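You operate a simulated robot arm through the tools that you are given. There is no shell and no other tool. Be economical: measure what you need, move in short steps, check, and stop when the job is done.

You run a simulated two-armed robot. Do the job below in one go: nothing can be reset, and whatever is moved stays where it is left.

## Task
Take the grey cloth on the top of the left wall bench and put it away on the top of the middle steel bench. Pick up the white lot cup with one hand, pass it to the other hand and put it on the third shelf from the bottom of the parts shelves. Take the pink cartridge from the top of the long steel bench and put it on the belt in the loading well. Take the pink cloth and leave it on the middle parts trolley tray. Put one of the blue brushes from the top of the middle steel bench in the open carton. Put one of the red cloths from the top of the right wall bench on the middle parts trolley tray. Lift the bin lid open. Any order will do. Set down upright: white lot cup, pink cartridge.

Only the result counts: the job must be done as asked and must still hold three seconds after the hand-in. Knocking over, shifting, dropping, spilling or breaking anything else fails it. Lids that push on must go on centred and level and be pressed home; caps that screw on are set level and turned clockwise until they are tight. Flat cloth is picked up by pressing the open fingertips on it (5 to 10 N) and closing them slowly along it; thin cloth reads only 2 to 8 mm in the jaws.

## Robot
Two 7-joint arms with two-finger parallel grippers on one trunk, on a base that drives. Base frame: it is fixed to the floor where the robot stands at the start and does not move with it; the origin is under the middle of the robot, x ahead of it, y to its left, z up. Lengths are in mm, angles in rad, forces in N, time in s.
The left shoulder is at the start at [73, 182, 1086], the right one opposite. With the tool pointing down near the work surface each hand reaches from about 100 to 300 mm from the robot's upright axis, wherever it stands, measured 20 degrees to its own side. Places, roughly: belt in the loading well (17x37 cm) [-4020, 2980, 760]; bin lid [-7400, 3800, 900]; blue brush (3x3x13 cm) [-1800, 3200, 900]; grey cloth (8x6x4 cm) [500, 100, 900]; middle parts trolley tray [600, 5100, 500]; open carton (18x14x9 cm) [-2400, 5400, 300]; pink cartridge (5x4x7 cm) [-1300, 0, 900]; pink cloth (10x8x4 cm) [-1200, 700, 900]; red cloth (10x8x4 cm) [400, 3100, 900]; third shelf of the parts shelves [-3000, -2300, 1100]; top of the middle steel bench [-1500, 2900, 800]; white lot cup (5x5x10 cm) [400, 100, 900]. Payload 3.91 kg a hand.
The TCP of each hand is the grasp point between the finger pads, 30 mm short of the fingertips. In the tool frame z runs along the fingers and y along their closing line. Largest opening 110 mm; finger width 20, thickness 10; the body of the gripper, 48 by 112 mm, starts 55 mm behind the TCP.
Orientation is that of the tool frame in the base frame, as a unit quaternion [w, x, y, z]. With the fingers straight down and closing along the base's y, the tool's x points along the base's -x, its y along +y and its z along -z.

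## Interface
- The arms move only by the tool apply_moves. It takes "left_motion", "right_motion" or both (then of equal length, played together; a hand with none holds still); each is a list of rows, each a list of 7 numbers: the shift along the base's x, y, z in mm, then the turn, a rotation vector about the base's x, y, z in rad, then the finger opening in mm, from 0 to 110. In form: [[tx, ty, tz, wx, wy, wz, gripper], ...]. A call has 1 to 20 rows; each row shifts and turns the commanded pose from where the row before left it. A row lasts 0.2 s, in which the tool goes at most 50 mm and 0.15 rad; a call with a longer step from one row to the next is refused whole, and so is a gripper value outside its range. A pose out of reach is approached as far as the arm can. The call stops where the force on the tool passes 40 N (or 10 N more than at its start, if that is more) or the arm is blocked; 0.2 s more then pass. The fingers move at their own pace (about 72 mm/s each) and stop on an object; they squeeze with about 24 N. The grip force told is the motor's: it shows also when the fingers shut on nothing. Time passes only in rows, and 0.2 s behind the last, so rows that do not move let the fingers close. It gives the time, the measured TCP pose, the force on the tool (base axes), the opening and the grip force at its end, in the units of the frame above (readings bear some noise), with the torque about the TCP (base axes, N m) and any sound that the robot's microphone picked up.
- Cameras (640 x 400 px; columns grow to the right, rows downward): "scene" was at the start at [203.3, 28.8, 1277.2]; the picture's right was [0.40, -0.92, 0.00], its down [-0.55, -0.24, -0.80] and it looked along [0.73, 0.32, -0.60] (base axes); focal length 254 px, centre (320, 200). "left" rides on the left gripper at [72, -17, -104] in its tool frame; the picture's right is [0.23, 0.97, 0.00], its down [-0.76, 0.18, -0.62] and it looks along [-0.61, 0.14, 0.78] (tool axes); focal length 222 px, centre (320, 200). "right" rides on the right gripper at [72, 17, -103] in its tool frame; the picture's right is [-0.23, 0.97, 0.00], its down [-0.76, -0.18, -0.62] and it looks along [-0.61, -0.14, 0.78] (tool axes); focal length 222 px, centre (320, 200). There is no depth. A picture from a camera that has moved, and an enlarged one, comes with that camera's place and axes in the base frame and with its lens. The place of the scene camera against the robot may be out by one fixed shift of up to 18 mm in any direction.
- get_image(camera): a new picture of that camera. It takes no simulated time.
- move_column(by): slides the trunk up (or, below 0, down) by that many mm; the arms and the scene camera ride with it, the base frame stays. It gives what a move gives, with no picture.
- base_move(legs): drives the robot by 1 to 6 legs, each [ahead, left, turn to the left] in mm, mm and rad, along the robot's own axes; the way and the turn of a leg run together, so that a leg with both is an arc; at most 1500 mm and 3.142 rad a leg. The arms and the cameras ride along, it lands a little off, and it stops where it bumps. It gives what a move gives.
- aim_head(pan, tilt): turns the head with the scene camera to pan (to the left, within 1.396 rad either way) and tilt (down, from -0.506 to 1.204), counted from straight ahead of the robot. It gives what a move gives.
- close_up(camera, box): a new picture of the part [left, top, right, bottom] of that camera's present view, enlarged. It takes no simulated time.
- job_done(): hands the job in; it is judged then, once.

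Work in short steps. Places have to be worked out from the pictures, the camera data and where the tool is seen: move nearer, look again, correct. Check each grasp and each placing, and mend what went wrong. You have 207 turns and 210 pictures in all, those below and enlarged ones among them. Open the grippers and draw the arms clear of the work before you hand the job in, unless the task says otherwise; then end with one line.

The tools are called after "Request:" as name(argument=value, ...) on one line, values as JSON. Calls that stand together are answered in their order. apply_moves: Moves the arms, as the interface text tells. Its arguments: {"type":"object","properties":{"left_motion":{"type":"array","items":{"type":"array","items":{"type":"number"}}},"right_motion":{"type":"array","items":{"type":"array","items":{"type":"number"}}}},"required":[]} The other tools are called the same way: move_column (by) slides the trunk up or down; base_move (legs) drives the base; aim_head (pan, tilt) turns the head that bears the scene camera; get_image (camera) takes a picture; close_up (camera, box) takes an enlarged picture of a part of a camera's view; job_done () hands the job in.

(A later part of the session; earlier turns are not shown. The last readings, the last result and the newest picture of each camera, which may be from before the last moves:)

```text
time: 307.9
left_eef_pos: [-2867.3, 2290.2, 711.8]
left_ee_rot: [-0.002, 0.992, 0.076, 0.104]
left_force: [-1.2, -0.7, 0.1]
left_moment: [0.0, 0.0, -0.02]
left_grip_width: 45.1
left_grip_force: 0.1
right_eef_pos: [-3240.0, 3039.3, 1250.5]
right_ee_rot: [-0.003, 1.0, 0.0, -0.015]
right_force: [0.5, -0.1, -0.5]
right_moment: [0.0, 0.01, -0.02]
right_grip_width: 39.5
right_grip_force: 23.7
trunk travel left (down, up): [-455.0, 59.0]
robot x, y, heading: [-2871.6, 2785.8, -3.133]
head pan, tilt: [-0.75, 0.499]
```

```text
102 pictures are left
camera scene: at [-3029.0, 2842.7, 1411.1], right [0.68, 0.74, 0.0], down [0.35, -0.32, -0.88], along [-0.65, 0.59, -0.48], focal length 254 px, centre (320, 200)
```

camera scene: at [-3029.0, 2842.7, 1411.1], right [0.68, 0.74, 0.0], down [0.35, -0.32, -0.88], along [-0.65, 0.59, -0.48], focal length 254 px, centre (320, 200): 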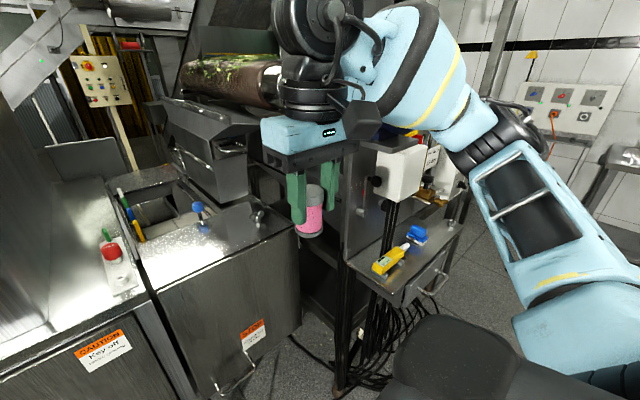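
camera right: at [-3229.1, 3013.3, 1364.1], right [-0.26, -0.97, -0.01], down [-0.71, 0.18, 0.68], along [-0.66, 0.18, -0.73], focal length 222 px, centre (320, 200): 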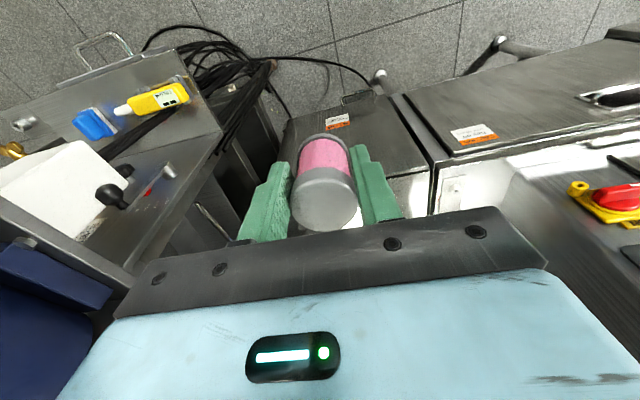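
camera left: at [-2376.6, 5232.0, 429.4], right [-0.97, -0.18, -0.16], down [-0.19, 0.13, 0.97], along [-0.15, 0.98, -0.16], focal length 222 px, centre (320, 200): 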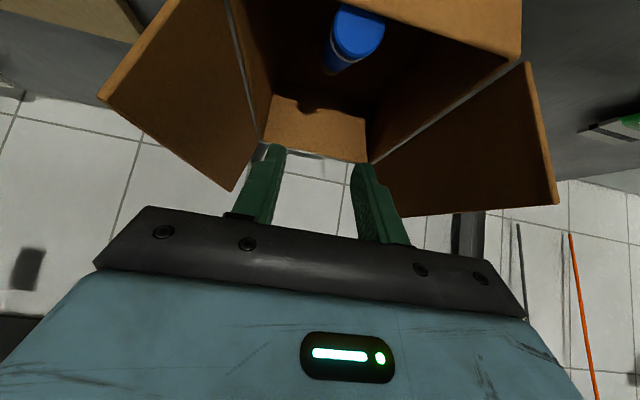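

The blue motor housing at about y ≥ 3200, z ≈ 1300 must have stopped the forearm. I shift the robot left to y ≈ 2640, so the right elbow stays clear of it, and advance again.

Request:
base_move(legs=[[0, 150, 0], [380, 0, 0]])

Request:
aim_head(pan=-0.5, tilt=0.6)

Request:
get_image(camera="scene")

```text
time: 311.9
left_eef_pos: [-3245.7, 2132.9, 711.3]
left_ee_rot: [-0.002, 0.992, 0.076, 0.103]
left_force: [-1.1, 0.0, -1.1]
left_moment: [0.0, 0.02, 0.02]
left_grip_width: 44.9
left_grip_force: 0.2
right_eef_pos: [-3619.3, 2884.1, 1249.5]
right_ee_rot: [-0.003, 1.0, 0.0, -0.015]
right_force: [-0.6, 0.6, -1.0]
right_moment: [0.03, -0.03, 0.0]
right_grip_width: 39.6
right_grip_force: 24.0
trunk travel left (down, up): [-455.0, 59.0]
robot x, y, heading: [-3252.7, 2632.8, -3.129]
head pan, tilt: [-0.75, 0.499]
```

```text
time: 312.7
left_eef_pos: [-3245.5, 2134.0, 712.1]
left_ee_rot: [-0.002, 0.992, 0.075, 0.103]
left_force: [0.4, -0.3, 0.7]
left_moment: [-0.01, 0.01, -0.02]
left_grip_width: 44.7
left_grip_force: 0.1
right_eef_pos: [-3618.6, 2883.0, 1249.5]
right_ee_rot: [-0.003, 1.0, -0.001, -0.015]
right_force: [0.2, 0.1, -0.7]
right_moment: [-0.01, -0.01, 0.0]
right_grip_width: 39.8
right_grip_force: 24.6
trunk travel left (down, up): [-455.0, 59.0]
robot x, y, heading: [-3252.5, 2632.8, -3.13]
head pan, tilt: [-0.499, 0.6]
```

```text
101 pictures are left
camera scene: at [-3418.2, 2667.0, 1402.1], right [0.47, 0.88, 0.0], down [0.5, -0.27, -0.83], along [-0.73, 0.39, -0.56], focal length 254 px, centre (320, 200)
```

scene: 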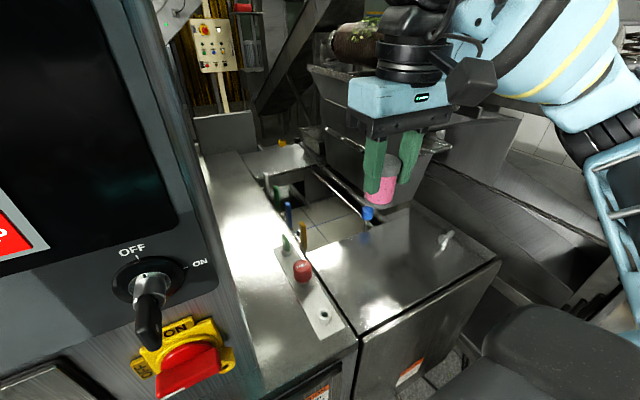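

The well's opening runs from x ≈ -3800 to beyond -4150 and y 2865–3070. I advance 110 more and carry the cartridge over the well at height.

Request:
base_move(legs=[[110, 0, 0]])

Request:
apply_moves(right_motion=[[-35, 15, 0, 0, 0, 0, 30], [-35, 15, -10, 0, 0, 0, 30], [-35, 15, -20, 0, 0, 0, 30], [-35, 15, -20, 0, 0, 0, 30], [-35, 15, -25, 0, 0, 0, 30], [-30, 12, -25, 0, 0, 0, 30], [0, 0, 0, 0, 0, 0, 30]])

Request:
get_image(camera="right")

Request:
get_image(camera="scene")

```text
time: 313.7
left_eef_pos: [-3293.3, 2135.6, 713.2]
left_ee_rot: [-0.001, 0.992, 0.075, 0.098]
left_force: [0.4, 0.3, 0.0]
left_moment: [0.0, -0.01, -0.04]
left_grip_width: 44.9
left_grip_force: 0.1
right_eef_pos: [-3660.8, 2884.8, 1253.1]
right_ee_rot: [-0.001, 1.0, 0.0, -0.021]
right_force: [0.7, 0.2, -0.6]
right_moment: [0.01, 0.0, -0.04]
right_grip_width: 39.5
right_grip_force: 23.9
trunk travel left (down, up): [-455.0, 59.0]
robot x, y, heading: [-3305.7, 2631.0, -3.137]
head pan, tilt: [-0.499, 0.6]
stopped in leg 1: the robot was blocked; the commanded pose is now the measured one
```

```text
time: 315.3
left_eef_pos: [-3293.9, 2134.1, 711.7]
left_ee_rot: [-0.001, 0.992, 0.076, 0.097]
left_force: [0.1, -0.4, 0.4]
left_moment: [-0.02, -0.02, 0.03]
left_grip_width: 44.9
left_grip_force: 0.0
right_eef_pos: [-3868.8, 2972.9, 1154.2]
right_ee_rot: [-0.003, 1.0, 0.0, -0.02]
right_force: [-1.0, 0.0, -0.5]
right_moment: [-0.03, 0.0, 0.0]
right_grip_width: 39.6
right_grip_force: 23.5
trunk travel left (down, up): [-455.0, 59.0]
robot x, y, heading: [-3309.0, 2626.8, -3.135]
head pan, tilt: [-0.499, 0.6]
```

```text
100 pictures are left
camera right: at [-3792.0, 2955.4, 1254.7], right [-0.23, -0.97, 0.0], down [-0.74, 0.17, 0.65], along [-0.64, 0.14, -0.76], focal length 222 px, centre (320, 200)
```

right: 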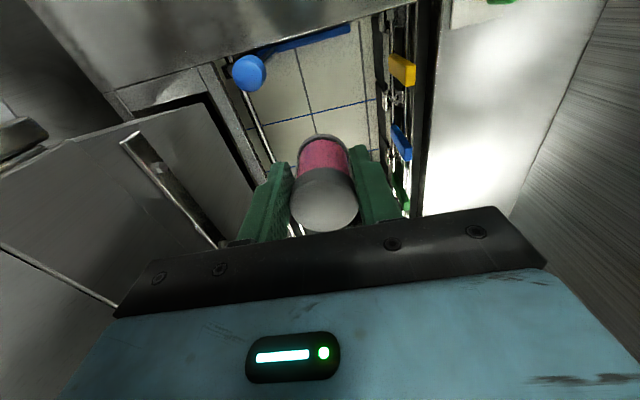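

```text
99 pictures are left
camera scene: at [-3459.0, 2668.5, 1404.1], right [0.46, 0.89, -0.01], down [0.49, -0.26, -0.83], along [-0.74, 0.38, -0.55], focal length 254 px, centre (320, 200)
```

scene: 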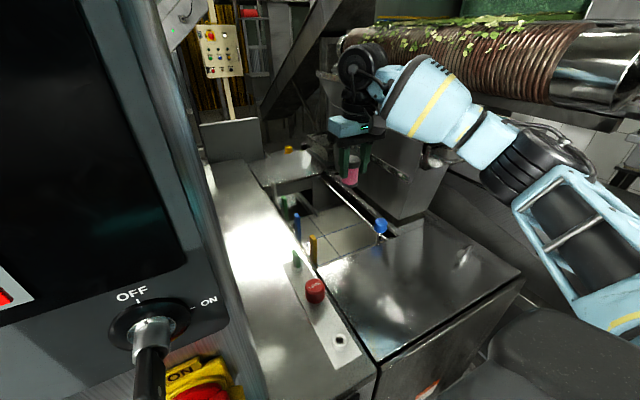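

The cartridge hangs over the well; edges seen: posts at y ≈ 2878 on the left, rail at 3058 on the right. I go 75 mm deeper, to x ≈ -3945, and descend partway.

Request:
apply_moves(right_motion=[[-38, -4, 0, 0, 0, 0, 30], [-38, -4, 0, 0, 0, 0, 30], [0, 0, -40, 0, 0, 0, 30], [0, 0, -40, 0, 0, 0, 30], [0, 0, -40, 0, 0, 0, 30], [0, 0, -40, 0, 0, 0, 30], [0, 0, -40, 0, 0, 0, 30], [0, 0, 0, 0, 0, 0, 30]])

Request:
get_image(camera="right")

Request:
get_image(camera="scene")

```text
time: 317.1
left_eef_pos: [-3295.5, 2133.8, 712.8]
left_ee_rot: [-0.001, 0.992, 0.076, 0.097]
left_force: [0.4, 0.1, -0.7]
left_moment: [0.0, -0.01, 0.01]
left_grip_width: 45.0
left_grip_force: 0.1
right_eef_pos: [-3947.2, 2964.4, 957.2]
right_ee_rot: [-0.003, 1.0, 0.0, -0.02]
right_force: [-0.4, 0.5, -0.6]
right_moment: [-0.02, 0.01, -0.02]
right_grip_width: 39.5
right_grip_force: 23.8
trunk travel left (down, up): [-455.0, 59.0]
robot x, y, heading: [-3307.9, 2632.3, -3.135]
head pan, tilt: [-0.499, 0.6]
```

```text
98 pictures are left
camera right: at [-3870.8, 2947.2, 1056.6], right [-0.23, -0.97, 0.0], down [-0.74, 0.17, 0.65], along [-0.64, 0.14, -0.76], focal length 222 px, centre (320, 200)
```

right: 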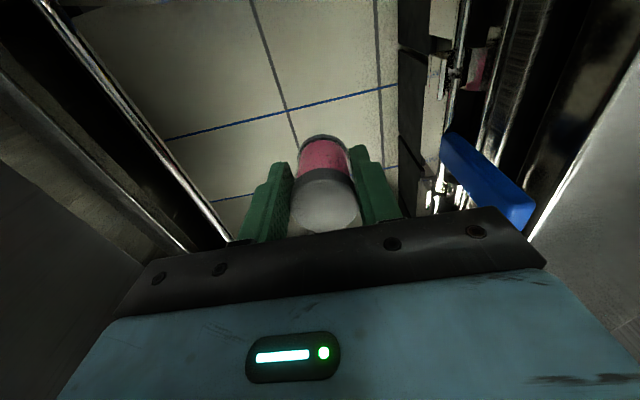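

```text
97 pictures are left
camera scene: at [-3459.4, 2668.5, 1404.4], right [0.46, 0.89, -0.01], down [0.49, -0.26, -0.83], along [-0.74, 0.38, -0.55], focal length 254 px, centre (320, 200)
```

scene: 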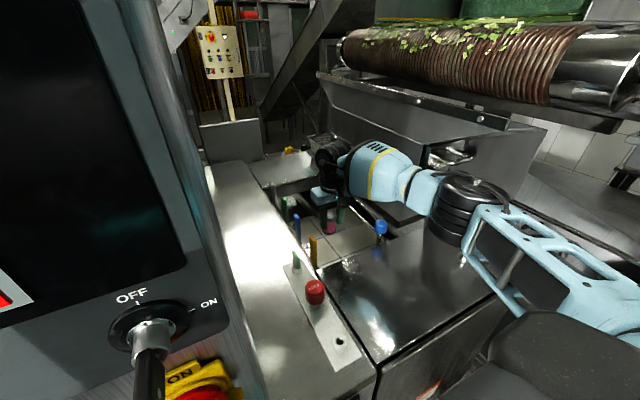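

The belt lies under the cartridge and the tool leans about 2°, which I correct. The forearm passes near the blue knob, so I shift 8 mm away from it and descend 70 mm while watching.

Request:
apply_moves(right_motion=[[0, -4, -20, 0, -0.02, 0, 30], [0, -4, -25, 0, -0.02, 0, 30], [0, 0, -25, 0, 0, 0, 30], [0, 0, 0, 0, 0, 0, 30]])

Request:
close_up(camera="scene", box=[260, 110, 540, 290])

Request:
get_image(camera="right")

```text
time: 318.1
left_eef_pos: [-3293.8, 2133.8, 712.0]
left_ee_rot: [-0.001, 0.992, 0.076, 0.097]
left_force: [-0.6, -1.0, -0.8]
left_moment: [0.01, 0.01, 0.02]
left_grip_width: 45.2
left_grip_force: 0.2
right_eef_pos: [-3947.5, 2956.6, 887.3]
right_ee_rot: [-0.003, 1.0, 0.0, 0.001]
right_force: [-0.4, 0.4, -0.3]
right_moment: [-0.01, 0.01, 0.0]
right_grip_width: 39.4
right_grip_force: 24.1
trunk travel left (down, up): [-455.0, 59.0]
robot x, y, heading: [-3306.4, 2629.3, -3.135]
head pan, tilt: [-0.499, 0.6]
```

```text
2.22 times, centred on (400, 200) of scene
camera zoom: at [-3459.7, 2668.6, 1404.6], right [0.46, 0.89, -0.01], down [0.49, -0.26, -0.84], along [-0.74, 0.38, -0.55], focal length 564 px, centre (142, 200)
```

zoom: 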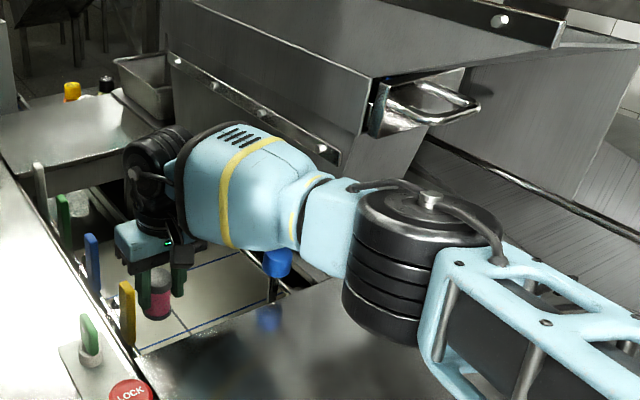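

```text
95 pictures are left
camera right: at [-3875.1, 2938.3, 989.7], right [-0.23, -0.97, 0.0], down [-0.76, 0.17, 0.62], along [-0.61, 0.14, -0.78], focal length 222 px, centre (320, 200)
```

right: 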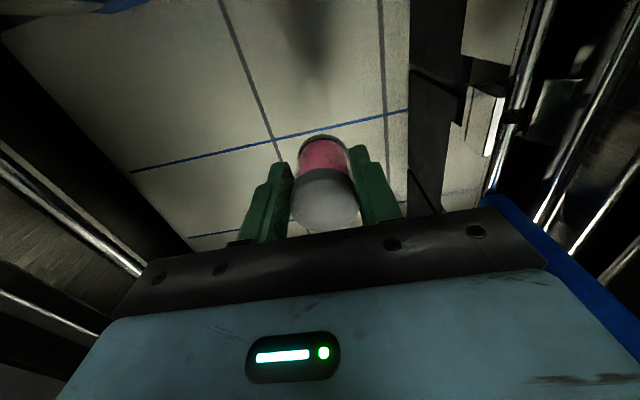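

The forearm will come close to the blue knob on the last 85 mm. I try raising the trunk by 55 so that the elbow sits higher for the same hand height.

Request:
move_column(by=55)

Request:
close_up(camera="scene", box=[240, 130, 520, 310])

```text
time: 319.1
left_eef_pos: [-3318.2, 2110.6, 781.6]
left_ee_rot: [0.025, 0.993, 0.079, 0.086]
left_force: [0.4, -0.5, -1.2]
left_moment: [-0.03, -0.04, 0.04]
left_grip_width: 45.1
left_grip_force: 0.0
right_eef_pos: [-3968.2, 2953.9, 1004.7]
right_ee_rot: [-0.003, 0.999, 0.0, -0.05]
right_force: [-0.4, 0.2, -1.6]
right_moment: [0.02, -0.01, -0.01]
right_grip_width: 39.5
right_grip_force: 24.1
trunk travel left (down, up): [-510.0, 4.0]
robot x, y, heading: [-3308.2, 2629.6, -3.134]
head pan, tilt: [-0.499, 0.6]
```

```text
2.22 times, centred on (380, 220) of scene
camera zoom: at [-3411.6, 2667.1, 1464.8], right [0.47, 0.88, 0.0], down [0.5, -0.27, -0.82], along [-0.73, 0.39, -0.57], focal length 564 px, centre (187, 156)
```

zoom: 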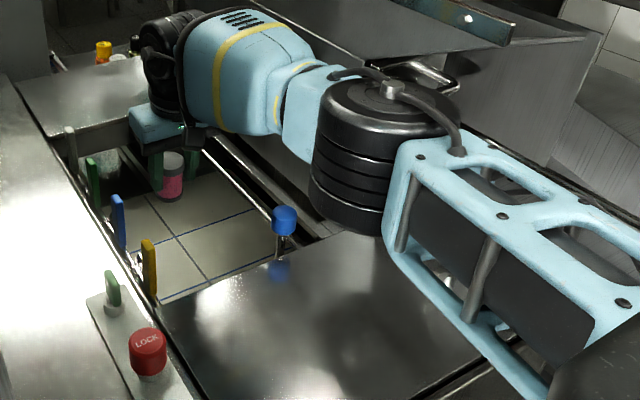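

The forearm now has more height over the knob. I correct the tilt and descend to about z 840.

Request:
apply_moves(right_motion=[[5, 0, -25, 0, -0.05, 0, 30], [5, 0, -30, 0, -0.05, 0, 30], [5, 0, -35, 0, 0, 0, 30], [5, 0, -35, 0, 0, 0, 30], [0, 0, -35, 0, 0, 0, 30], [0, 0, 0, 0, 0, 0, 30]])

Request:
close_up(camera="scene", box=[240, 130, 520, 310])

Request:
get_image(camera="right")

```text
time: 320.5
left_eef_pos: [-3316.5, 2109.3, 785.7]
left_ee_rot: [0.03, 0.993, 0.076, 0.086]
left_force: [0.3, 0.1, 1.5]
left_moment: [0.02, -0.01, 0.01]
left_grip_width: 45.1
left_grip_force: 0.1
right_eef_pos: [-3913.1, 2974.8, 865.8]
right_ee_rot: [-0.002, 1.0, 0.0, -0.001]
right_force: [-0.4, 0.1, -0.2]
right_moment: [-0.01, 0.01, 0.01]
right_grip_width: 39.5
right_grip_force: 23.9
right hand out of reach, approached as far as the arm can: row 1, 2, 4, 5
trunk travel left (down, up): [-510.0, 4.0]
robot x, y, heading: [-3309.8, 2630.9, -3.139]
head pan, tilt: [-0.499, 0.6]
```

```text
2.22 times, centred on (380, 220) of scene
camera zoom: at [-3409.7, 2667.1, 1465.1], right [0.47, 0.88, 0.0], down [0.5, -0.27, -0.83], along [-0.73, 0.39, -0.56], focal length 564 px, centre (187, 156)
```

zoom: 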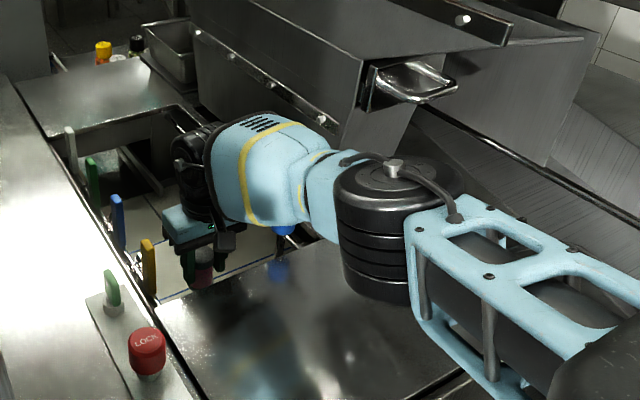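

```text
92 pictures are left
camera right: at [-3839.9, 2957.6, 968.1], right [-0.23, -0.97, 0.0], down [-0.76, 0.17, 0.63], along [-0.61, 0.15, -0.78], focal length 222 px, centre (320, 200)
```

right: 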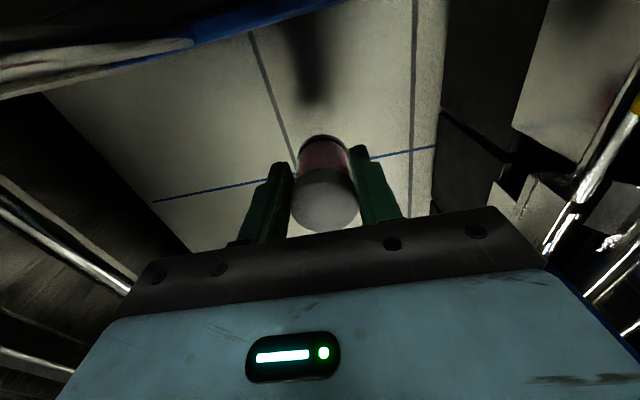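

Reach limits the hand to x ≈ -3913, so I yaw the tool to turn its camera away from the well's front wall, shift slightly to -y, and descend slowly.

Request:
apply_moves(right_motion=[[0, -2, 0, 0, 0, -0.14, 30], [0, -2, 0, 0, 0, -0.14, 30], [0, -2, 0, 0, 0, -0.14, 30], [0, -2, 0, 0, 0, -0.14, 30], [0, -2, -10, 0, 0, -0.14, 30], [0, 0, -15, 0, 0, 0, 30], [0, 0, 0, 0, 0, 0, 30]])

Request:
get_image(camera="right")

Request:
close_up(camera="scene", box=[240, 130, 520, 310])

```text
time: 322.1
left_eef_pos: [-3315.6, 2108.9, 786.0]
left_ee_rot: [0.033, 0.993, 0.076, 0.086]
left_force: [0.5, 0.2, -0.3]
left_moment: [0.0, 0.02, -0.01]
left_grip_width: 45.1
left_grip_force: 0.0
right_eef_pos: [-3912.5, 2965.4, 840.4]
right_ee_rot: [-0.003, 0.939, -0.343, -0.001]
right_force: [-0.6, -0.7, -0.2]
right_moment: [0.0, 0.01, 0.02]
right_grip_width: 39.5
right_grip_force: 23.9
trunk travel left (down, up): [-510.0, 4.0]
robot x, y, heading: [-3306.8, 2633.7, -3.13]
head pan, tilt: [-0.499, 0.6]
```

```text
91 pictures are left
camera right: at [-3868.4, 2904.9, 943.3], right [-0.8, -0.6, 0.0], down [-0.47, 0.62, 0.63], along [-0.37, 0.5, -0.78], focal length 222 px, centre (320, 200)
```

right: 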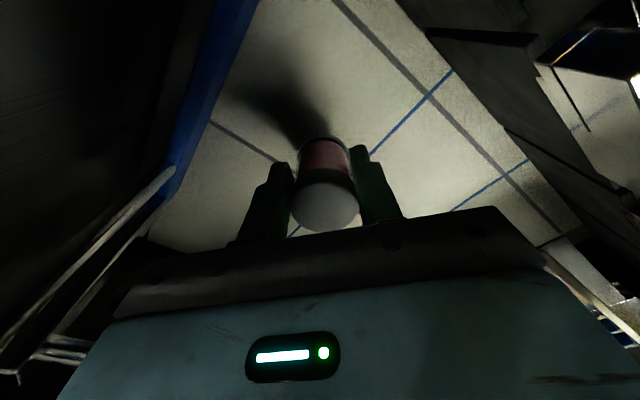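

```text
2.22 times, centred on (380, 220) of scene
camera zoom: at [-3409.8, 2667.4, 1465.1], right [0.47, 0.88, 0.0], down [0.5, -0.27, -0.83], along [-0.73, 0.39, -0.56], focal length 564 px, centre (187, 156)
```

zoom: 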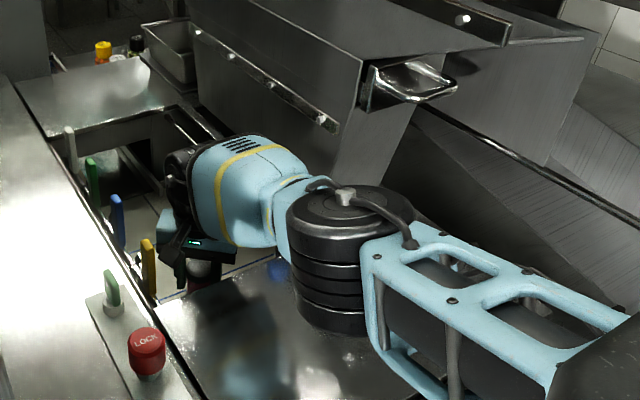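

The elbow moved away from the knob and nothing touches. I lower in small steps until the belt is felt.

Request:
apply_moves(right_motion=[[0, 0, -8, 0, 0, 0, 30], [0, 0, -8, 0, 0, 0, 30], [0, 0, -6, 0, 0, 0, 30], [0, 0, -5, 0, 0, 0, 30], [0, 0, -3, 0, 0, 0, 30], [0, 0, 0, 0, 0, 0, 30]])

Request:
get_image(camera="right")

```text
time: 323.5
left_eef_pos: [-3315.0, 2109.0, 786.6]
left_ee_rot: [0.032, 0.993, 0.076, 0.086]
left_force: [1.0, 0.4, -0.7]
left_moment: [0.02, 0.01, -0.03]
left_grip_width: 45.2
left_grip_force: 0.1
right_eef_pos: [-3903.7, 2962.3, 814.5]
right_ee_rot: [-0.001, 0.939, -0.343, -0.005]
right_force: [-8.4, 0.8, 21.2]
right_moment: [0.01, 0.45, 0.03]
right_grip_width: 40.1
right_grip_force: 24.4
right hand out of reach, approached as far as the arm can: row 1, 3, 5
trunk travel left (down, up): [-510.0, 4.0]
robot x, y, heading: [-3306.9, 2631.2, -3.132]
head pan, tilt: [-0.499, 0.6]
```

```text
89 pictures are left
camera right: at [-3857.9, 2902.4, 917.0], right [-0.8, -0.6, 0.0], down [-0.46, 0.62, 0.63], along [-0.38, 0.5, -0.78], focal length 222 px, centre (320, 200)
```

right: 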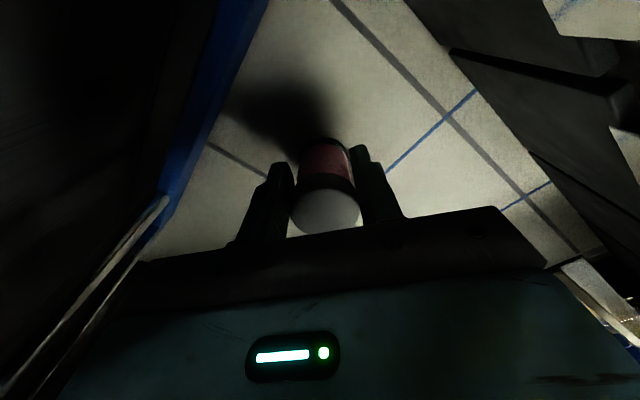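

The cartridge stands on the belt (21 N). I ease up 2 mm, open the fingers, and rise straight up.

Request:
apply_moves(right_motion=[[0, 0, 2, 0, 0, 0, 32], [0, 0, 1, 0, 0, 0, 42], [0, 0, 0, 0, 0, 0, 50], [0, 0, 0, 0, 0, 0, 60], [0, 0, 0, 0, 0, 0, 60], [0, 0, 15, 0, 0, 0, 60], [0, 0, 30, 0, 0, 0, 60], [0, 0, 35, 0, 0, 0, 60], [0, 0, 35, 0, 0, 0, 60], [0, 0, 0, 0, 0, 0, 60]])

Request:
get_image(camera="right")

```text
time: 325.7
left_eef_pos: [-3313.1, 2110.6, 783.4]
left_ee_rot: [0.028, 0.993, 0.075, 0.092]
left_force: [0.6, -0.3, 0.0]
left_moment: [-0.02, 0.01, 0.01]
left_grip_width: 45.1
left_grip_force: 0.0
right_eef_pos: [-3901.3, 2963.2, 929.3]
right_ee_rot: [-0.003, 0.939, -0.343, -0.001]
right_force: [0.5, 0.2, 0.8]
right_moment: [0.0, 0.0, 0.0]
right_grip_width: 60.1
right_grip_force: 0.0
trunk travel left (down, up): [-510.0, 4.0]
robot x, y, heading: [-3307.3, 2634.3, -3.13]
head pan, tilt: [-0.499, 0.6]
```

```text
88 pictures are left
camera right: at [-3857.0, 2902.7, 1031.6], right [-0.8, -0.6, -0.01], down [-0.47, 0.62, 0.63], along [-0.37, 0.51, -0.78], focal length 222 px, centre (320, 200)
```

right: 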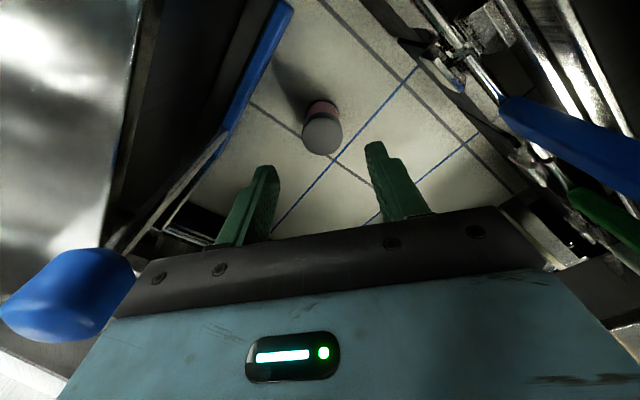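

The cartridge stands upright on the belt. I rise well above the plate, then draw the arm back and undo the yaw.

Request:
apply_moves(right_motion=[[0, 0, 40, 0, 0, 0, 60], [0, 0, 45, 0, 0, 0, 60], [0, 0, 45, 0, 0, 0, 60], [0, 0, 45, 0, 0, 0, 60], [10, 0, 45, 0, 0, 0, 60], [35, -10, 10, 0, 0, 0.14, 60], [40, -15, 0, 0, 0, 0.14, 60], [40, -15, 0, 0, 0, 0.14, 60], [40, -15, 0, 0, 0, 0.14, 60], [40, -15, 0, 0, 0, 0.14, 60], [30, -10, 0, 0, 0, 0, 60], [0, 0, 0, 0, 0, 0, 60]])

Request:
get_image(camera="scene")

```text
time: 328.3
left_eef_pos: [-3311.8, 2110.2, 781.9]
left_ee_rot: [0.027, 0.992, 0.076, 0.093]
left_force: [0.6, 0.4, -2.7]
left_moment: [-0.09, -0.01, 0.01]
left_grip_width: 44.8
left_grip_force: 0.0
right_eef_pos: [-3666.3, 2884.3, 1159.9]
right_ee_rot: [-0.003, 1.0, 0.0, -0.002]
right_force: [-0.2, 0.3, -0.7]
right_moment: [-0.05, 0.01, -0.05]
right_grip_width: 60.0
right_grip_force: 0.0
trunk travel left (down, up): [-510.0, 4.0]
robot x, y, heading: [-3305.8, 2633.8, -3.13]
head pan, tilt: [-0.499, 0.6]
```

```text
87 pictures are left
camera scene: at [-3410.2, 2667.1, 1465.0], right [0.47, 0.88, 0.0], down [0.5, -0.27, -0.82], along [-0.73, 0.39, -0.57], focal length 254 px, centre (320, 200)
```

scene: 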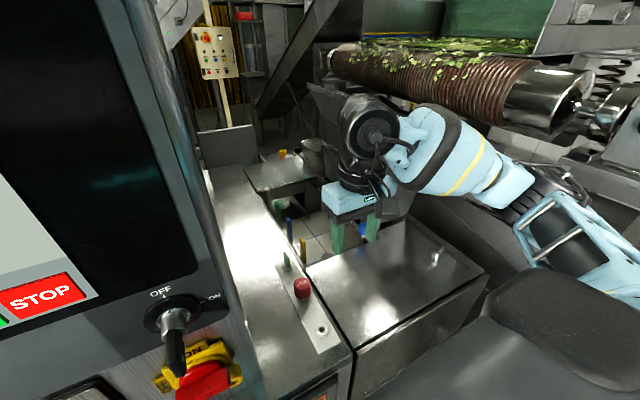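

The cartridge is done. Next the bin lid, far to the west. I back out and drive round by the north corridor.

Request:
base_move(legs=[[-900, 0, 0], [0, -1000, 0], [0, -950, 0], [500, 0, 0], [0, -420, 0]])

Request:
aim_head(pan=0.2, tilt=0.3)

Request:
get_image(camera="scene")

```text
time: 355.8
left_eef_pos: [-2930.4, 4419.8, 803.3]
left_ee_rot: [0.059, 0.992, 0.07, 0.087]
left_force: [-0.5, 0.4, -1.6]
left_moment: [-0.01, 0.03, 0.0]
left_grip_width: 44.8
left_grip_force: 0.1
right_eef_pos: [-3282.2, 5201.8, 1160.6]
right_ee_rot: [-0.003, 1.0, -0.004, -0.001]
right_force: [0.3, -1.2, 0.5]
right_moment: [0.0, 0.05, 0.04]
right_grip_width: 60.0
right_grip_force: 0.0
trunk travel left (down, up): [-510.0, 4.0]
robot x, y, heading: [-2925.2, 4945.1, -3.135]
head pan, tilt: [-0.499, 0.6]
stopped in leg 5: the robot was blocked; the commanded pose is now the measured one
```

```text
time: 356.9
left_eef_pos: [-2930.9, 4419.0, 802.7]
left_ee_rot: [0.059, 0.992, 0.07, 0.088]
left_force: [-0.1, -0.1, -1.0]
left_moment: [0.01, 0.0, -0.01]
left_grip_width: 45.0
left_grip_force: 0.0
right_eef_pos: [-3281.8, 5201.9, 1159.1]
right_ee_rot: [-0.003, 1.0, -0.003, -0.002]
right_force: [-0.7, 0.4, -0.4]
right_moment: [0.01, -0.03, -0.01]
right_grip_width: 60.2
right_grip_force: 0.0
trunk travel left (down, up): [-510.0, 4.0]
robot x, y, heading: [-2927.4, 4947.0, -3.137]
head pan, tilt: [0.201, 0.3]
```

```text
86 pictures are left
camera scene: at [-3040.7, 4922.3, 1492.5], right [-0.2, 0.98, 0.0], down [0.29, 0.06, -0.96], along [-0.94, -0.19, -0.3], focal length 254 px, centre (320, 200)
```

scene: 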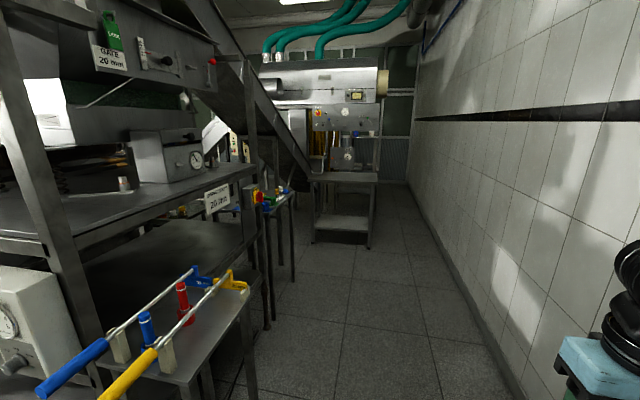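

The base met the corner of the carton bench. I go ahead 350, then shift right into the corridor, and pull the arms in a bit: right hand more forward and inward, left hand closer.

Request:
apply_moves(right_motion=[[-25, -30, 0, 0, 0, 0, 60], [-25, -30, 0, 0, 0, 0, 60], [-25, -30, 0, 0, 0, 0, 60], [-25, -30, 0, 0, 0, 0, 60], [-25, -20, 0, 0, 0, 0, 60]], left_motion=[[0, 20, -30, 0, 0, 0, 45], [0, 25, -30, 0, 0, 0, 45], [0, 25, -30, 0, 0, 0, 45], [0, 20, -30, 0, 0, 0, 45], [0, 20, -30, 0, 0, 0, 45]])

Request:
base_move(legs=[[350, 0, 0], [0, -210, 0], [1200, 0, 0]])

Request:
get_image(camera="scene")

```text
time: 357.6
left_eef_pos: [-3034.0, 4401.8, 789.8]
left_ee_rot: [0.14, 0.988, 0.067, -0.022]
left_force: [0.1, 0.0, 0.5]
left_moment: [0.0, -0.01, 0.02]
left_grip_width: 45.1
left_grip_force: 0.1
right_eef_pos: [-3345.0, 5127.0, 1158.4]
right_ee_rot: [-0.003, 1.0, -0.003, -0.001]
right_force: [0.1, -0.4, 0.1]
right_moment: [0.05, -0.01, 0.0]
right_grip_width: 59.9
right_grip_force: 0.1
trunk travel left (down, up): [-510.0, 4.0]
robot x, y, heading: [-2923.5, 4947.0, -3.136]
head pan, tilt: [0.201, 0.3]
stopped in row 3 (left hand): the arm was blocked; the commanded pose is now the measured one
```

```text
time: 359.3
left_eef_pos: [-3247.6, 4389.6, 809.7]
left_ee_rot: [0.166, 0.982, 0.084, -0.029]
left_force: [0.0, 0.6, 1.2]
left_moment: [-0.01, -0.04, 0.0]
left_grip_width: 44.8
left_grip_force: 0.0
right_eef_pos: [-3571.2, 5124.4, 1159.3]
right_ee_rot: [-0.002, 1.0, 0.0, -0.001]
right_force: [-0.6, -0.7, -0.8]
right_moment: [0.02, -0.01, -0.04]
right_grip_width: 60.0
right_grip_force: 0.0
trunk travel left (down, up): [-510.0, 4.0]
robot x, y, heading: [-3151.2, 4946.5, -3.129]
head pan, tilt: [0.201, 0.3]
stopped in leg 1: the robot was blocked; the commanded pose is now the measured one
```

```text
85 pictures are left
camera scene: at [-3268.1, 4920.8, 1492.6], right [-0.21, 0.98, 0.0], down [0.29, 0.06, -0.95], along [-0.93, -0.2, -0.3], focal length 254 px, centre (320, 200)
```

scene: 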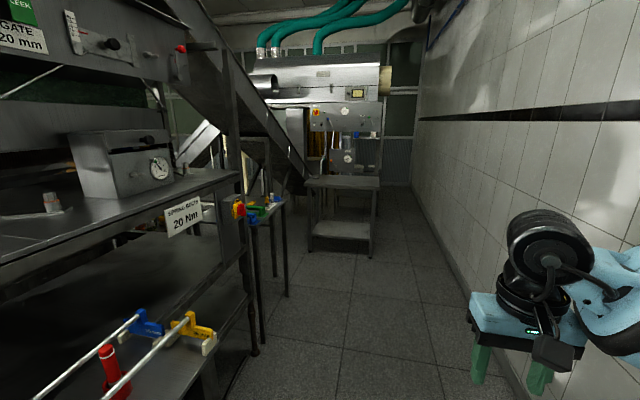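

The left arm touched something on its side. I back off 100 and look left.

Request:
base_move(legs=[[-100, 0, 0]])

Request:
aim_head(pan=0.7, tilt=0.7)

Request:
get_image(camera="scene")

```text
time: 360.4
left_eef_pos: [-3147.3, 4389.2, 811.6]
left_ee_rot: [0.169, 0.982, 0.085, -0.029]
left_force: [0.3, 0.2, 0.7]
left_moment: [-0.01, 0.02, 0.02]
left_grip_width: 45.1
left_grip_force: 0.1
right_eef_pos: [-3471.4, 5125.0, 1159.8]
right_ee_rot: [-0.002, 1.0, 0.0, -0.001]
right_force: [0.3, -0.4, 0.6]
right_moment: [0.01, -0.02, -0.02]
right_grip_width: 60.2
right_grip_force: 0.1
trunk travel left (down, up): [-510.0, 4.0]
robot x, y, heading: [-3058.1, 4947.7, -3.13]
head pan, tilt: [0.201, 0.3]
```

```text
time: 361.4
left_eef_pos: [-3148.5, 4385.2, 822.3]
left_ee_rot: [0.181, 0.979, 0.084, -0.036]
left_force: [0.5, 0.5, 0.8]
left_moment: [0.01, -0.01, -0.02]
left_grip_width: 44.9
left_grip_force: 0.0
right_eef_pos: [-3472.4, 5124.6, 1158.8]
right_ee_rot: [-0.003, 1.0, -0.001, -0.001]
right_force: [0.4, 0.7, 0.8]
right_moment: [0.02, -0.01, 0.02]
right_grip_width: 59.8
right_grip_force: 0.0
trunk travel left (down, up): [-510.0, 4.0]
robot x, y, heading: [-3050.0, 4945.7, -3.132]
head pan, tilt: [0.7, 0.7]
```

```text
84 pictures are left
camera scene: at [-3140.9, 4886.0, 1456.5], right [-0.65, 0.76, 0.0], down [0.49, 0.42, -0.77], along [-0.58, -0.5, -0.64], focal length 254 px, centre (320, 200)
```

scene: 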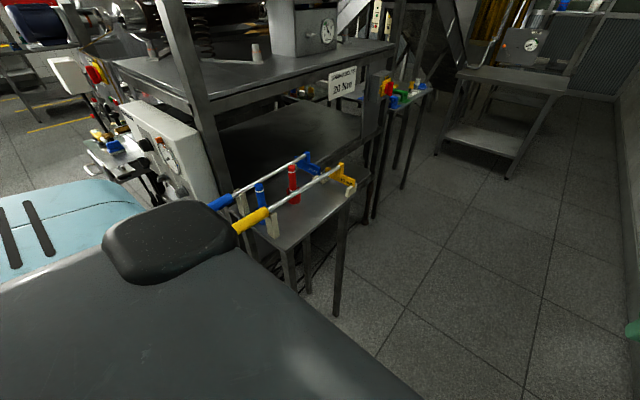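

The tools on that table look undisturbed. I lower the trunk and tuck the left hand back beside the body where it hung well before.

Request:
move_column(by=-145)

Request:
apply_moves(left_motion=[[20, -5, -20, 0, 0, 0, 45], [30, 0, -20, 0, 0, 0, 45], [30, 10, -20, 0, 0, 0, 45], [30, 20, -20, 0, 0, 0, 45], [20, 25, -20, 0, 0, 0, 45], [10, 25, -10, 0, 0, 0, 45], [0, 25, 0, 0, 0, 0, 45], [0, 0, 0, 0, 0, 0, 45]])

Request:
aim_head(pan=1.3, tilt=0.9)

Request:
get_image(camera="scene")

```text
time: 363.1
left_eef_pos: [-3147.7, 4388.1, 665.6]
left_ee_rot: [0.168, 0.982, 0.084, -0.029]
left_force: [0.2, 0.2, 0.0]
left_moment: [-0.01, 0.01, -0.02]
left_grip_width: 44.8
left_grip_force: 0.1
right_eef_pos: [-3472.3, 5125.8, 1015.6]
right_ee_rot: [-0.003, 1.0, 0.0, -0.002]
right_force: [-0.5, -0.4, -0.8]
right_moment: [0.02, -0.01, -0.05]
right_grip_width: 59.8
right_grip_force: 0.1
trunk travel left (down, up): [-365.0, 149.0]
robot x, y, heading: [-3053.7, 4948.1, -3.133]
head pan, tilt: [0.7, 0.7]
```

```text
time: 364.9
left_eef_pos: [-3008.3, 4488.7, 556.3]
left_ee_rot: [0.168, 0.982, 0.084, -0.029]
left_force: [-0.1, -0.3, -0.8]
left_moment: [0.03, -0.03, 0.0]
left_grip_width: 45.0
left_grip_force: 0.1
right_eef_pos: [-3471.8, 5126.0, 1014.0]
right_ee_rot: [-0.003, 1.0, 0.0, -0.002]
right_force: [1.1, 0.1, -0.1]
right_moment: [0.0, 0.01, 0.04]
right_grip_width: 60.0
right_grip_force: 0.0
trunk travel left (down, up): [-365.0, 149.0]
robot x, y, heading: [-3055.7, 4943.5, -3.129]
head pan, tilt: [0.7, 0.7]
```

```text
time: 365.9
left_eef_pos: [-3007.1, 4489.2, 555.1]
left_ee_rot: [0.169, 0.982, 0.085, -0.029]
left_force: [-0.3, -0.3, -0.5]
left_moment: [0.03, 0.0, 0.0]
left_grip_width: 45.1
left_grip_force: 0.1
right_eef_pos: [-3473.1, 5125.4, 1013.8]
right_ee_rot: [-0.003, 1.0, 0.0, -0.001]
right_force: [0.3, -0.8, -0.1]
right_moment: [0.04, 0.03, -0.01]
right_grip_width: 60.1
right_grip_force: 0.0
trunk travel left (down, up): [-365.0, 149.0]
robot x, y, heading: [-3052.2, 4947.0, -3.131]
head pan, tilt: [1.3, 0.901]
```

```text
83 pictures are left
camera scene: at [-3208.1, 4867.1, 1271.9], right [-0.97, 0.26, 0.0], down [0.2, 0.76, -0.62], along [-0.16, -0.6, -0.78], focal length 254 px, centre (320, 200)
```

scene: 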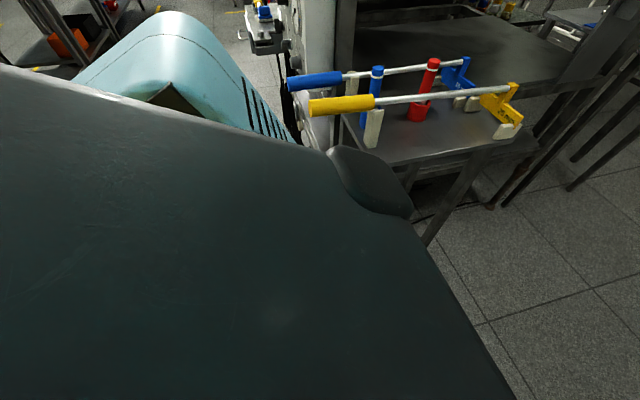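

The left arm hangs clear now. I go ahead 60, shift right 210 to mid-corridor, then go ahead 1200.

Request:
base_move(legs=[[60, 0, 0], [0, -210, 0], [1200, 0, 0]])

Request:
aim_head(pan=0.15, tilt=0.25)

Request:
get_image(camera="scene")

```text
time: 368.2
left_eef_pos: [-3073.6, 4599.1, 555.3]
left_ee_rot: [0.168, 0.982, 0.081, -0.029]
left_force: [-0.3, 0.6, 0.0]
left_moment: [0.02, -0.03, 0.01]
left_grip_width: 45.1
left_grip_force: 0.0
right_eef_pos: [-3534.8, 5239.4, 1014.9]
right_ee_rot: [-0.003, 1.0, -0.005, -0.001]
right_force: [0.5, -0.5, 0.4]
right_moment: [0.02, -0.02, 0.05]
right_grip_width: 60.2
right_grip_force: 0.1
trunk travel left (down, up): [-365.0, 149.0]
robot x, y, heading: [-3115.3, 5059.4, -3.137]
head pan, tilt: [1.3, 0.901]
stopped in leg 2: the robot was blocked; the commanded pose is now the measured one
```

```text
time: 369.5
left_eef_pos: [-3073.2, 4598.4, 555.3]
left_ee_rot: [0.167, 0.982, 0.08, -0.03]
left_force: [0.3, -0.7, 0.6]
left_moment: [-0.02, 0.02, 0.0]
left_grip_width: 45.1
left_grip_force: 0.1
right_eef_pos: [-3532.4, 5239.3, 1015.4]
right_ee_rot: [-0.003, 1.0, -0.004, -0.002]
right_force: [0.3, 0.0, 0.5]
right_moment: [0.03, 0.02, -0.02]
right_grip_width: 60.1
right_grip_force: 0.1
trunk travel left (down, up): [-365.0, 149.0]
robot x, y, heading: [-3118.6, 5054.6, -3.14]
head pan, tilt: [0.15, 0.25]
```

```text
82 pictures are left
camera scene: at [-3343.3, 5036.6, 1328.9], right [-0.15, 0.99, 0.0], down [0.24, 0.04, -0.97], along [-0.96, -0.15, -0.25], focal length 254 px, centre (320, 200)
```

scene: 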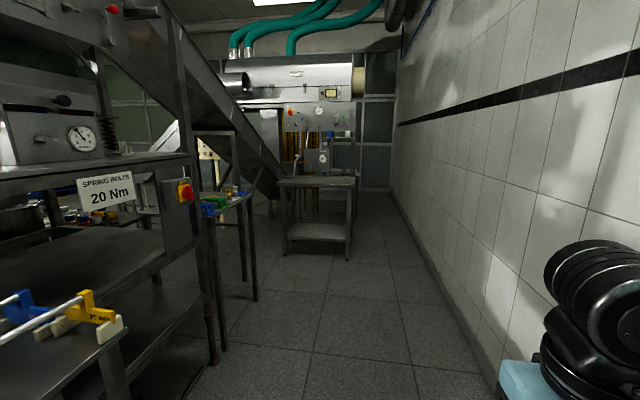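

I go on along the corridor: ahead 1500 at y ≈ 5055 keeps the left hand just clear of the small table.

Request:
base_move(legs=[[1500, 0, 0]])

Request:
get_image(camera="scene")

```text
time: 377.0
left_eef_pos: [-4580.5, 4583.3, 556.5]
left_ee_rot: [0.167, 0.982, 0.089, -0.028]
left_force: [-0.3, 0.1, -0.3]
left_moment: [0.03, 0.01, 0.0]
left_grip_width: 45.0
left_grip_force: 0.1
right_eef_pos: [-5051.3, 5214.6, 1014.3]
right_ee_rot: [-0.003, 1.0, 0.003, -0.002]
right_force: [0.1, 0.1, -0.3]
right_moment: [0.01, -0.01, -0.01]
right_grip_width: 59.9
right_grip_force: 0.0
trunk travel left (down, up): [-365.0, 149.0]
robot x, y, heading: [-4627.7, 5038.4, -3.127]
head pan, tilt: [0.15, 0.25]
```

```text
81 pictures are left
camera scene: at [-4858.3, 5015.7, 1328.9], right [-0.17, 0.99, 0.0], down [0.24, 0.04, -0.97], along [-0.96, -0.16, -0.25], focal length 254 px, centre (320, 200)
```

scene: 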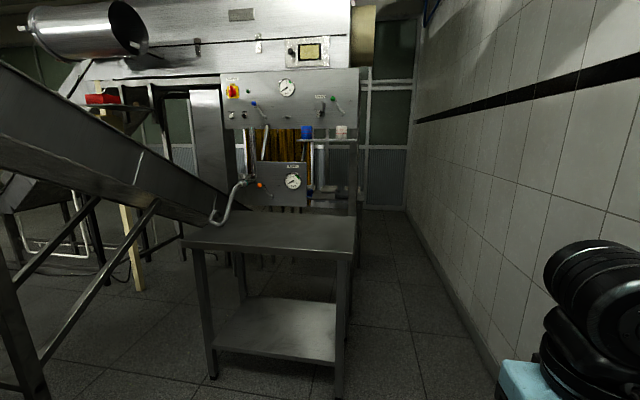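

A table stands in the corridor ahead, leaving about 865 mm on the right. I bring the left hand in front of the body to make the robot narrower.

Request:
apply_moves(left_motion=[[-40, 0, 0, 0, 0, 0, 45], [-45, 0, 10, 0, 0, 0, 45], [-45, 10, 15, 0, 0, 0, 45], [-45, 10, 15, 0, 0, 0, 45], [-40, 15, 15, 0, 0, 0, 45], [-35, 20, 20, 0, 0, 0, 45], [-35, 20, 20, 0, 0, 0, 45], [-30, 20, 20, 0, 0, 0, 45], [-20, 30, 10, 0, 0, 0, 45], [-10, 35, 0, 0, 0, 0, 45], [0, 0, 0, 0, 0, 0, 45]])

Request:
aim_head(pan=0.5, tilt=0.8)

Request:
get_image(camera="scene")

```text
time: 379.4
left_eef_pos: [-4926.6, 4742.8, 680.8]
left_ee_rot: [0.167, 0.982, 0.089, -0.028]
left_force: [0.6, -0.7, 0.2]
left_moment: [-0.03, -0.01, -0.02]
left_grip_width: 44.9
left_grip_force: 0.0
right_eef_pos: [-5050.5, 5214.6, 1015.9]
right_ee_rot: [-0.002, 1.0, 0.003, -0.002]
right_force: [0.4, -0.4, 0.2]
right_moment: [0.0, 0.02, -0.02]
right_grip_width: 60.1
right_grip_force: 0.1
trunk travel left (down, up): [-365.0, 149.0]
robot x, y, heading: [-4627.8, 5040.0, -3.117]
head pan, tilt: [0.15, 0.25]
```

```text
time: 380.4
left_eef_pos: [-4925.3, 4741.9, 679.6]
left_ee_rot: [0.168, 0.981, 0.089, -0.028]
left_force: [-0.6, 0.2, 0.0]
left_moment: [0.01, -0.03, 0.0]
left_grip_width: 44.7
left_grip_force: 0.1
right_eef_pos: [-5050.3, 5216.3, 1014.2]
right_ee_rot: [-0.002, 1.0, 0.003, -0.002]
right_force: [-0.4, -0.1, 0.1]
right_moment: [-0.02, 0.02, -0.01]
right_grip_width: 60.1
right_grip_force: 0.1
trunk travel left (down, up): [-365.0, 149.0]
robot x, y, heading: [-4627.9, 5038.4, -3.123]
head pan, tilt: [0.499, 0.799]
```

```text
80 pictures are left
camera scene: at [-4836.2, 4991.5, 1279.9], right [-0.49, 0.87, 0.0], down [0.62, 0.35, -0.7], along [-0.61, -0.35, -0.72], focal length 254 px, centre (320, 200)
```

scene: 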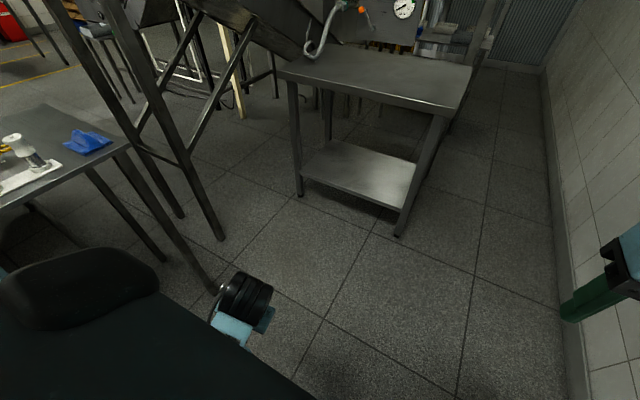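

The left arm followed smoothly with the elbow staying back, which looks like the normal branch. I try raising the hand to the normal height.

Request:
apply_moves(left_motion=[[-10, 5, 40, -0.1, 0, 0, 45], [-10, 5, 40, -0.1, 0, 0, 45], [-15, 5, 40, -0.1, 0, 0, 45], [-15, 5, 40, 0, 0, 0, 45], [-15, 5, 40, 0, 0, 0, 45], [-15, 5, 40, 0, 0, 0, 45], [-15, 5, 40, 0, 0, 0, 45], [0, 0, 0, 0, 0, 0, 45]])

Request:
get_image(camera="scene")

```text
time: 381.4
left_eef_pos: [-4967.7, 4711.2, 831.3]
left_ee_rot: [0.397, 0.914, 0.075, -0.045]
left_force: [0.3, -1.1, -0.1]
left_moment: [0.01, 0.01, 0.05]
left_grip_width: 44.9
left_grip_force: 0.0
right_eef_pos: [-5050.8, 5216.1, 1014.0]
right_ee_rot: [-0.002, 1.0, 0.004, -0.002]
right_force: [0.0, -0.5, 0.1]
right_moment: [0.02, 0.01, 0.0]
right_grip_width: 59.7
right_grip_force: 0.0
trunk travel left (down, up): [-365.0, 149.0]
robot x, y, heading: [-4626.3, 5040.1, -3.118]
head pan, tilt: [0.499, 0.799]
stopped in row 4 (left hand): the arm was blocked; the commanded pose is now the measured one
```

```text
79 pictures are left
camera scene: at [-4836.3, 4991.2, 1279.8], right [-0.5, 0.87, 0.0], down [0.62, 0.36, -0.7], along [-0.61, -0.35, -0.72], focal length 254 px, centre (320, 200)
```

scene: 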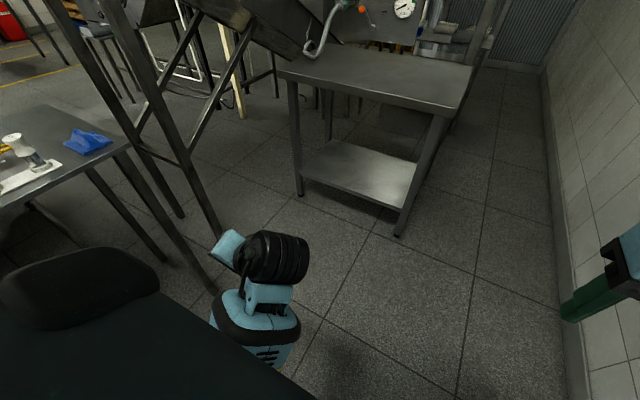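

The forearm now rises from a low elbow, as in the normal posture; I merely turned the tool the wrong way. I rotate it back to vertical.

Request:
apply_moves(left_motion=[[0, 0, 0, 0.13, 0, 0, 45], [0, 0, 0, 0.13, 0, 0, 45], [0, 0, 0, 0.13, 0, 0, 45], [0, 0, 0, 0.13, 0, 0, 45], [0, 0, 0, 0.13, 0, 0, 45], [0, 0, 0, 0.13, 0, 0, 45], [-10, 0, 40, 0, 0, 0, 45], [-10, 0, 40, 0, 0, 0, 45], [-10, 0, 40, 0, 0, 0, 45], [-10, 0, 40, 0, 0, 0, 45], [0, 0, 0, 0, 0, 0, 45]])

Request:
get_image(camera="scene")

```text
time: 382.1
left_eef_pos: [-4966.4, 4663.4, 842.6]
left_ee_rot: [0.316, 0.944, 0.084, -0.034]
left_force: [0.1, 0.0, 0.0]
left_moment: [0.02, 0.03, 0.0]
left_grip_width: 45.1
left_grip_force: 0.1
left hand out of reach, approached as far as the arm can: row 3
right_eef_pos: [-5050.9, 5215.4, 1014.3]
right_ee_rot: [-0.002, 1.0, 0.003, -0.002]
right_force: [-0.4, -0.4, -1.1]
right_moment: [-0.03, -0.03, -0.02]
right_grip_width: 59.8
right_grip_force: 0.0
trunk travel left (down, up): [-365.0, 149.0]
robot x, y, heading: [-4632.0, 5038.8, -3.121]
head pan, tilt: [0.499, 0.799]
stopped in row 3 (left hand): the arm was blocked; the commanded pose is now the measured one
```

```text
78 pictures are left
camera scene: at [-4836.3, 4991.3, 1279.8], right [-0.5, 0.87, 0.0], down [0.62, 0.36, -0.7], along [-0.61, -0.35, -0.72], focal length 254 px, centre (320, 200)
```

scene: 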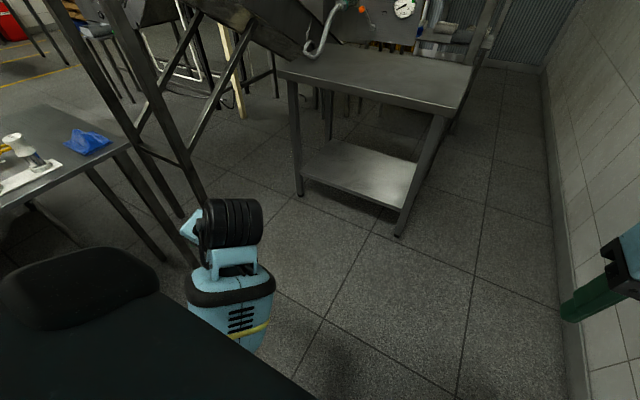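

The wrist limit stops it there. I combine the turn with moving the hand inward and forward.

Request:
apply_moves(left_motion=[[-25, 30, 0, 0.05, 0, 0, 45], [-25, 35, 10, 0.08, 0, 0, 45], [-25, 35, 10, 0.1, 0, 0, 45], [-25, 35, 10, 0.1, 0, 0, 45], [-25, 35, 10, 0.1, 0, 0, 45], [-25, 20, 10, 0.1, 0, 0, 45], [-20, 0, 20, 0.1, 0, 0, 45], [0, 0, 0, 0, 0, 0, 45]])

Request:
get_image(camera="scene")

```text
time: 383.9
left_eef_pos: [-5185.5, 4772.7, 801.1]
left_ee_rot: [0.024, 0.995, 0.102, -0.004]
left_force: [-0.3, -0.5, 0.5]
left_moment: [0.0, 0.0, 0.04]
left_grip_width: 45.2
left_grip_force: 0.0
left hand out of reach, approached as far as the arm can: row 2, 3, 4, 5, 6, 7
right_eef_pos: [-5052.0, 5214.5, 1014.9]
right_ee_rot: [-0.003, 1.0, 0.003, -0.002]
right_force: [1.5, 0.2, 0.0]
right_moment: [0.02, 0.01, 0.01]
right_grip_width: 59.9
right_grip_force: 0.1
trunk travel left (down, up): [-365.0, 149.0]
robot x, y, heading: [-4634.0, 5040.3, -3.126]
head pan, tilt: [0.499, 0.799]
```

```text
77 pictures are left
camera scene: at [-4835.9, 4991.5, 1279.8], right [-0.5, 0.87, 0.0], down [0.62, 0.36, -0.7], along [-0.61, -0.35, -0.72], focal length 254 px, centre (320, 200)
```

scene: 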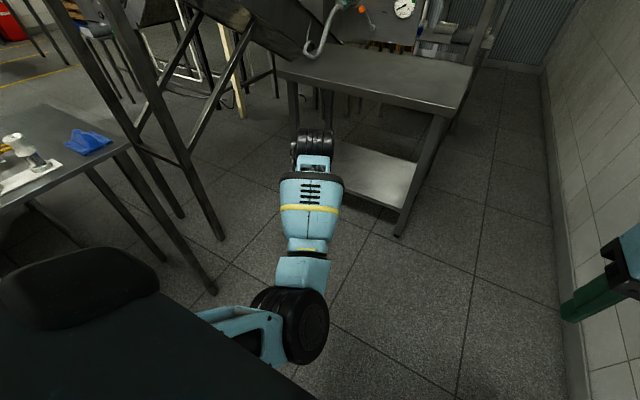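

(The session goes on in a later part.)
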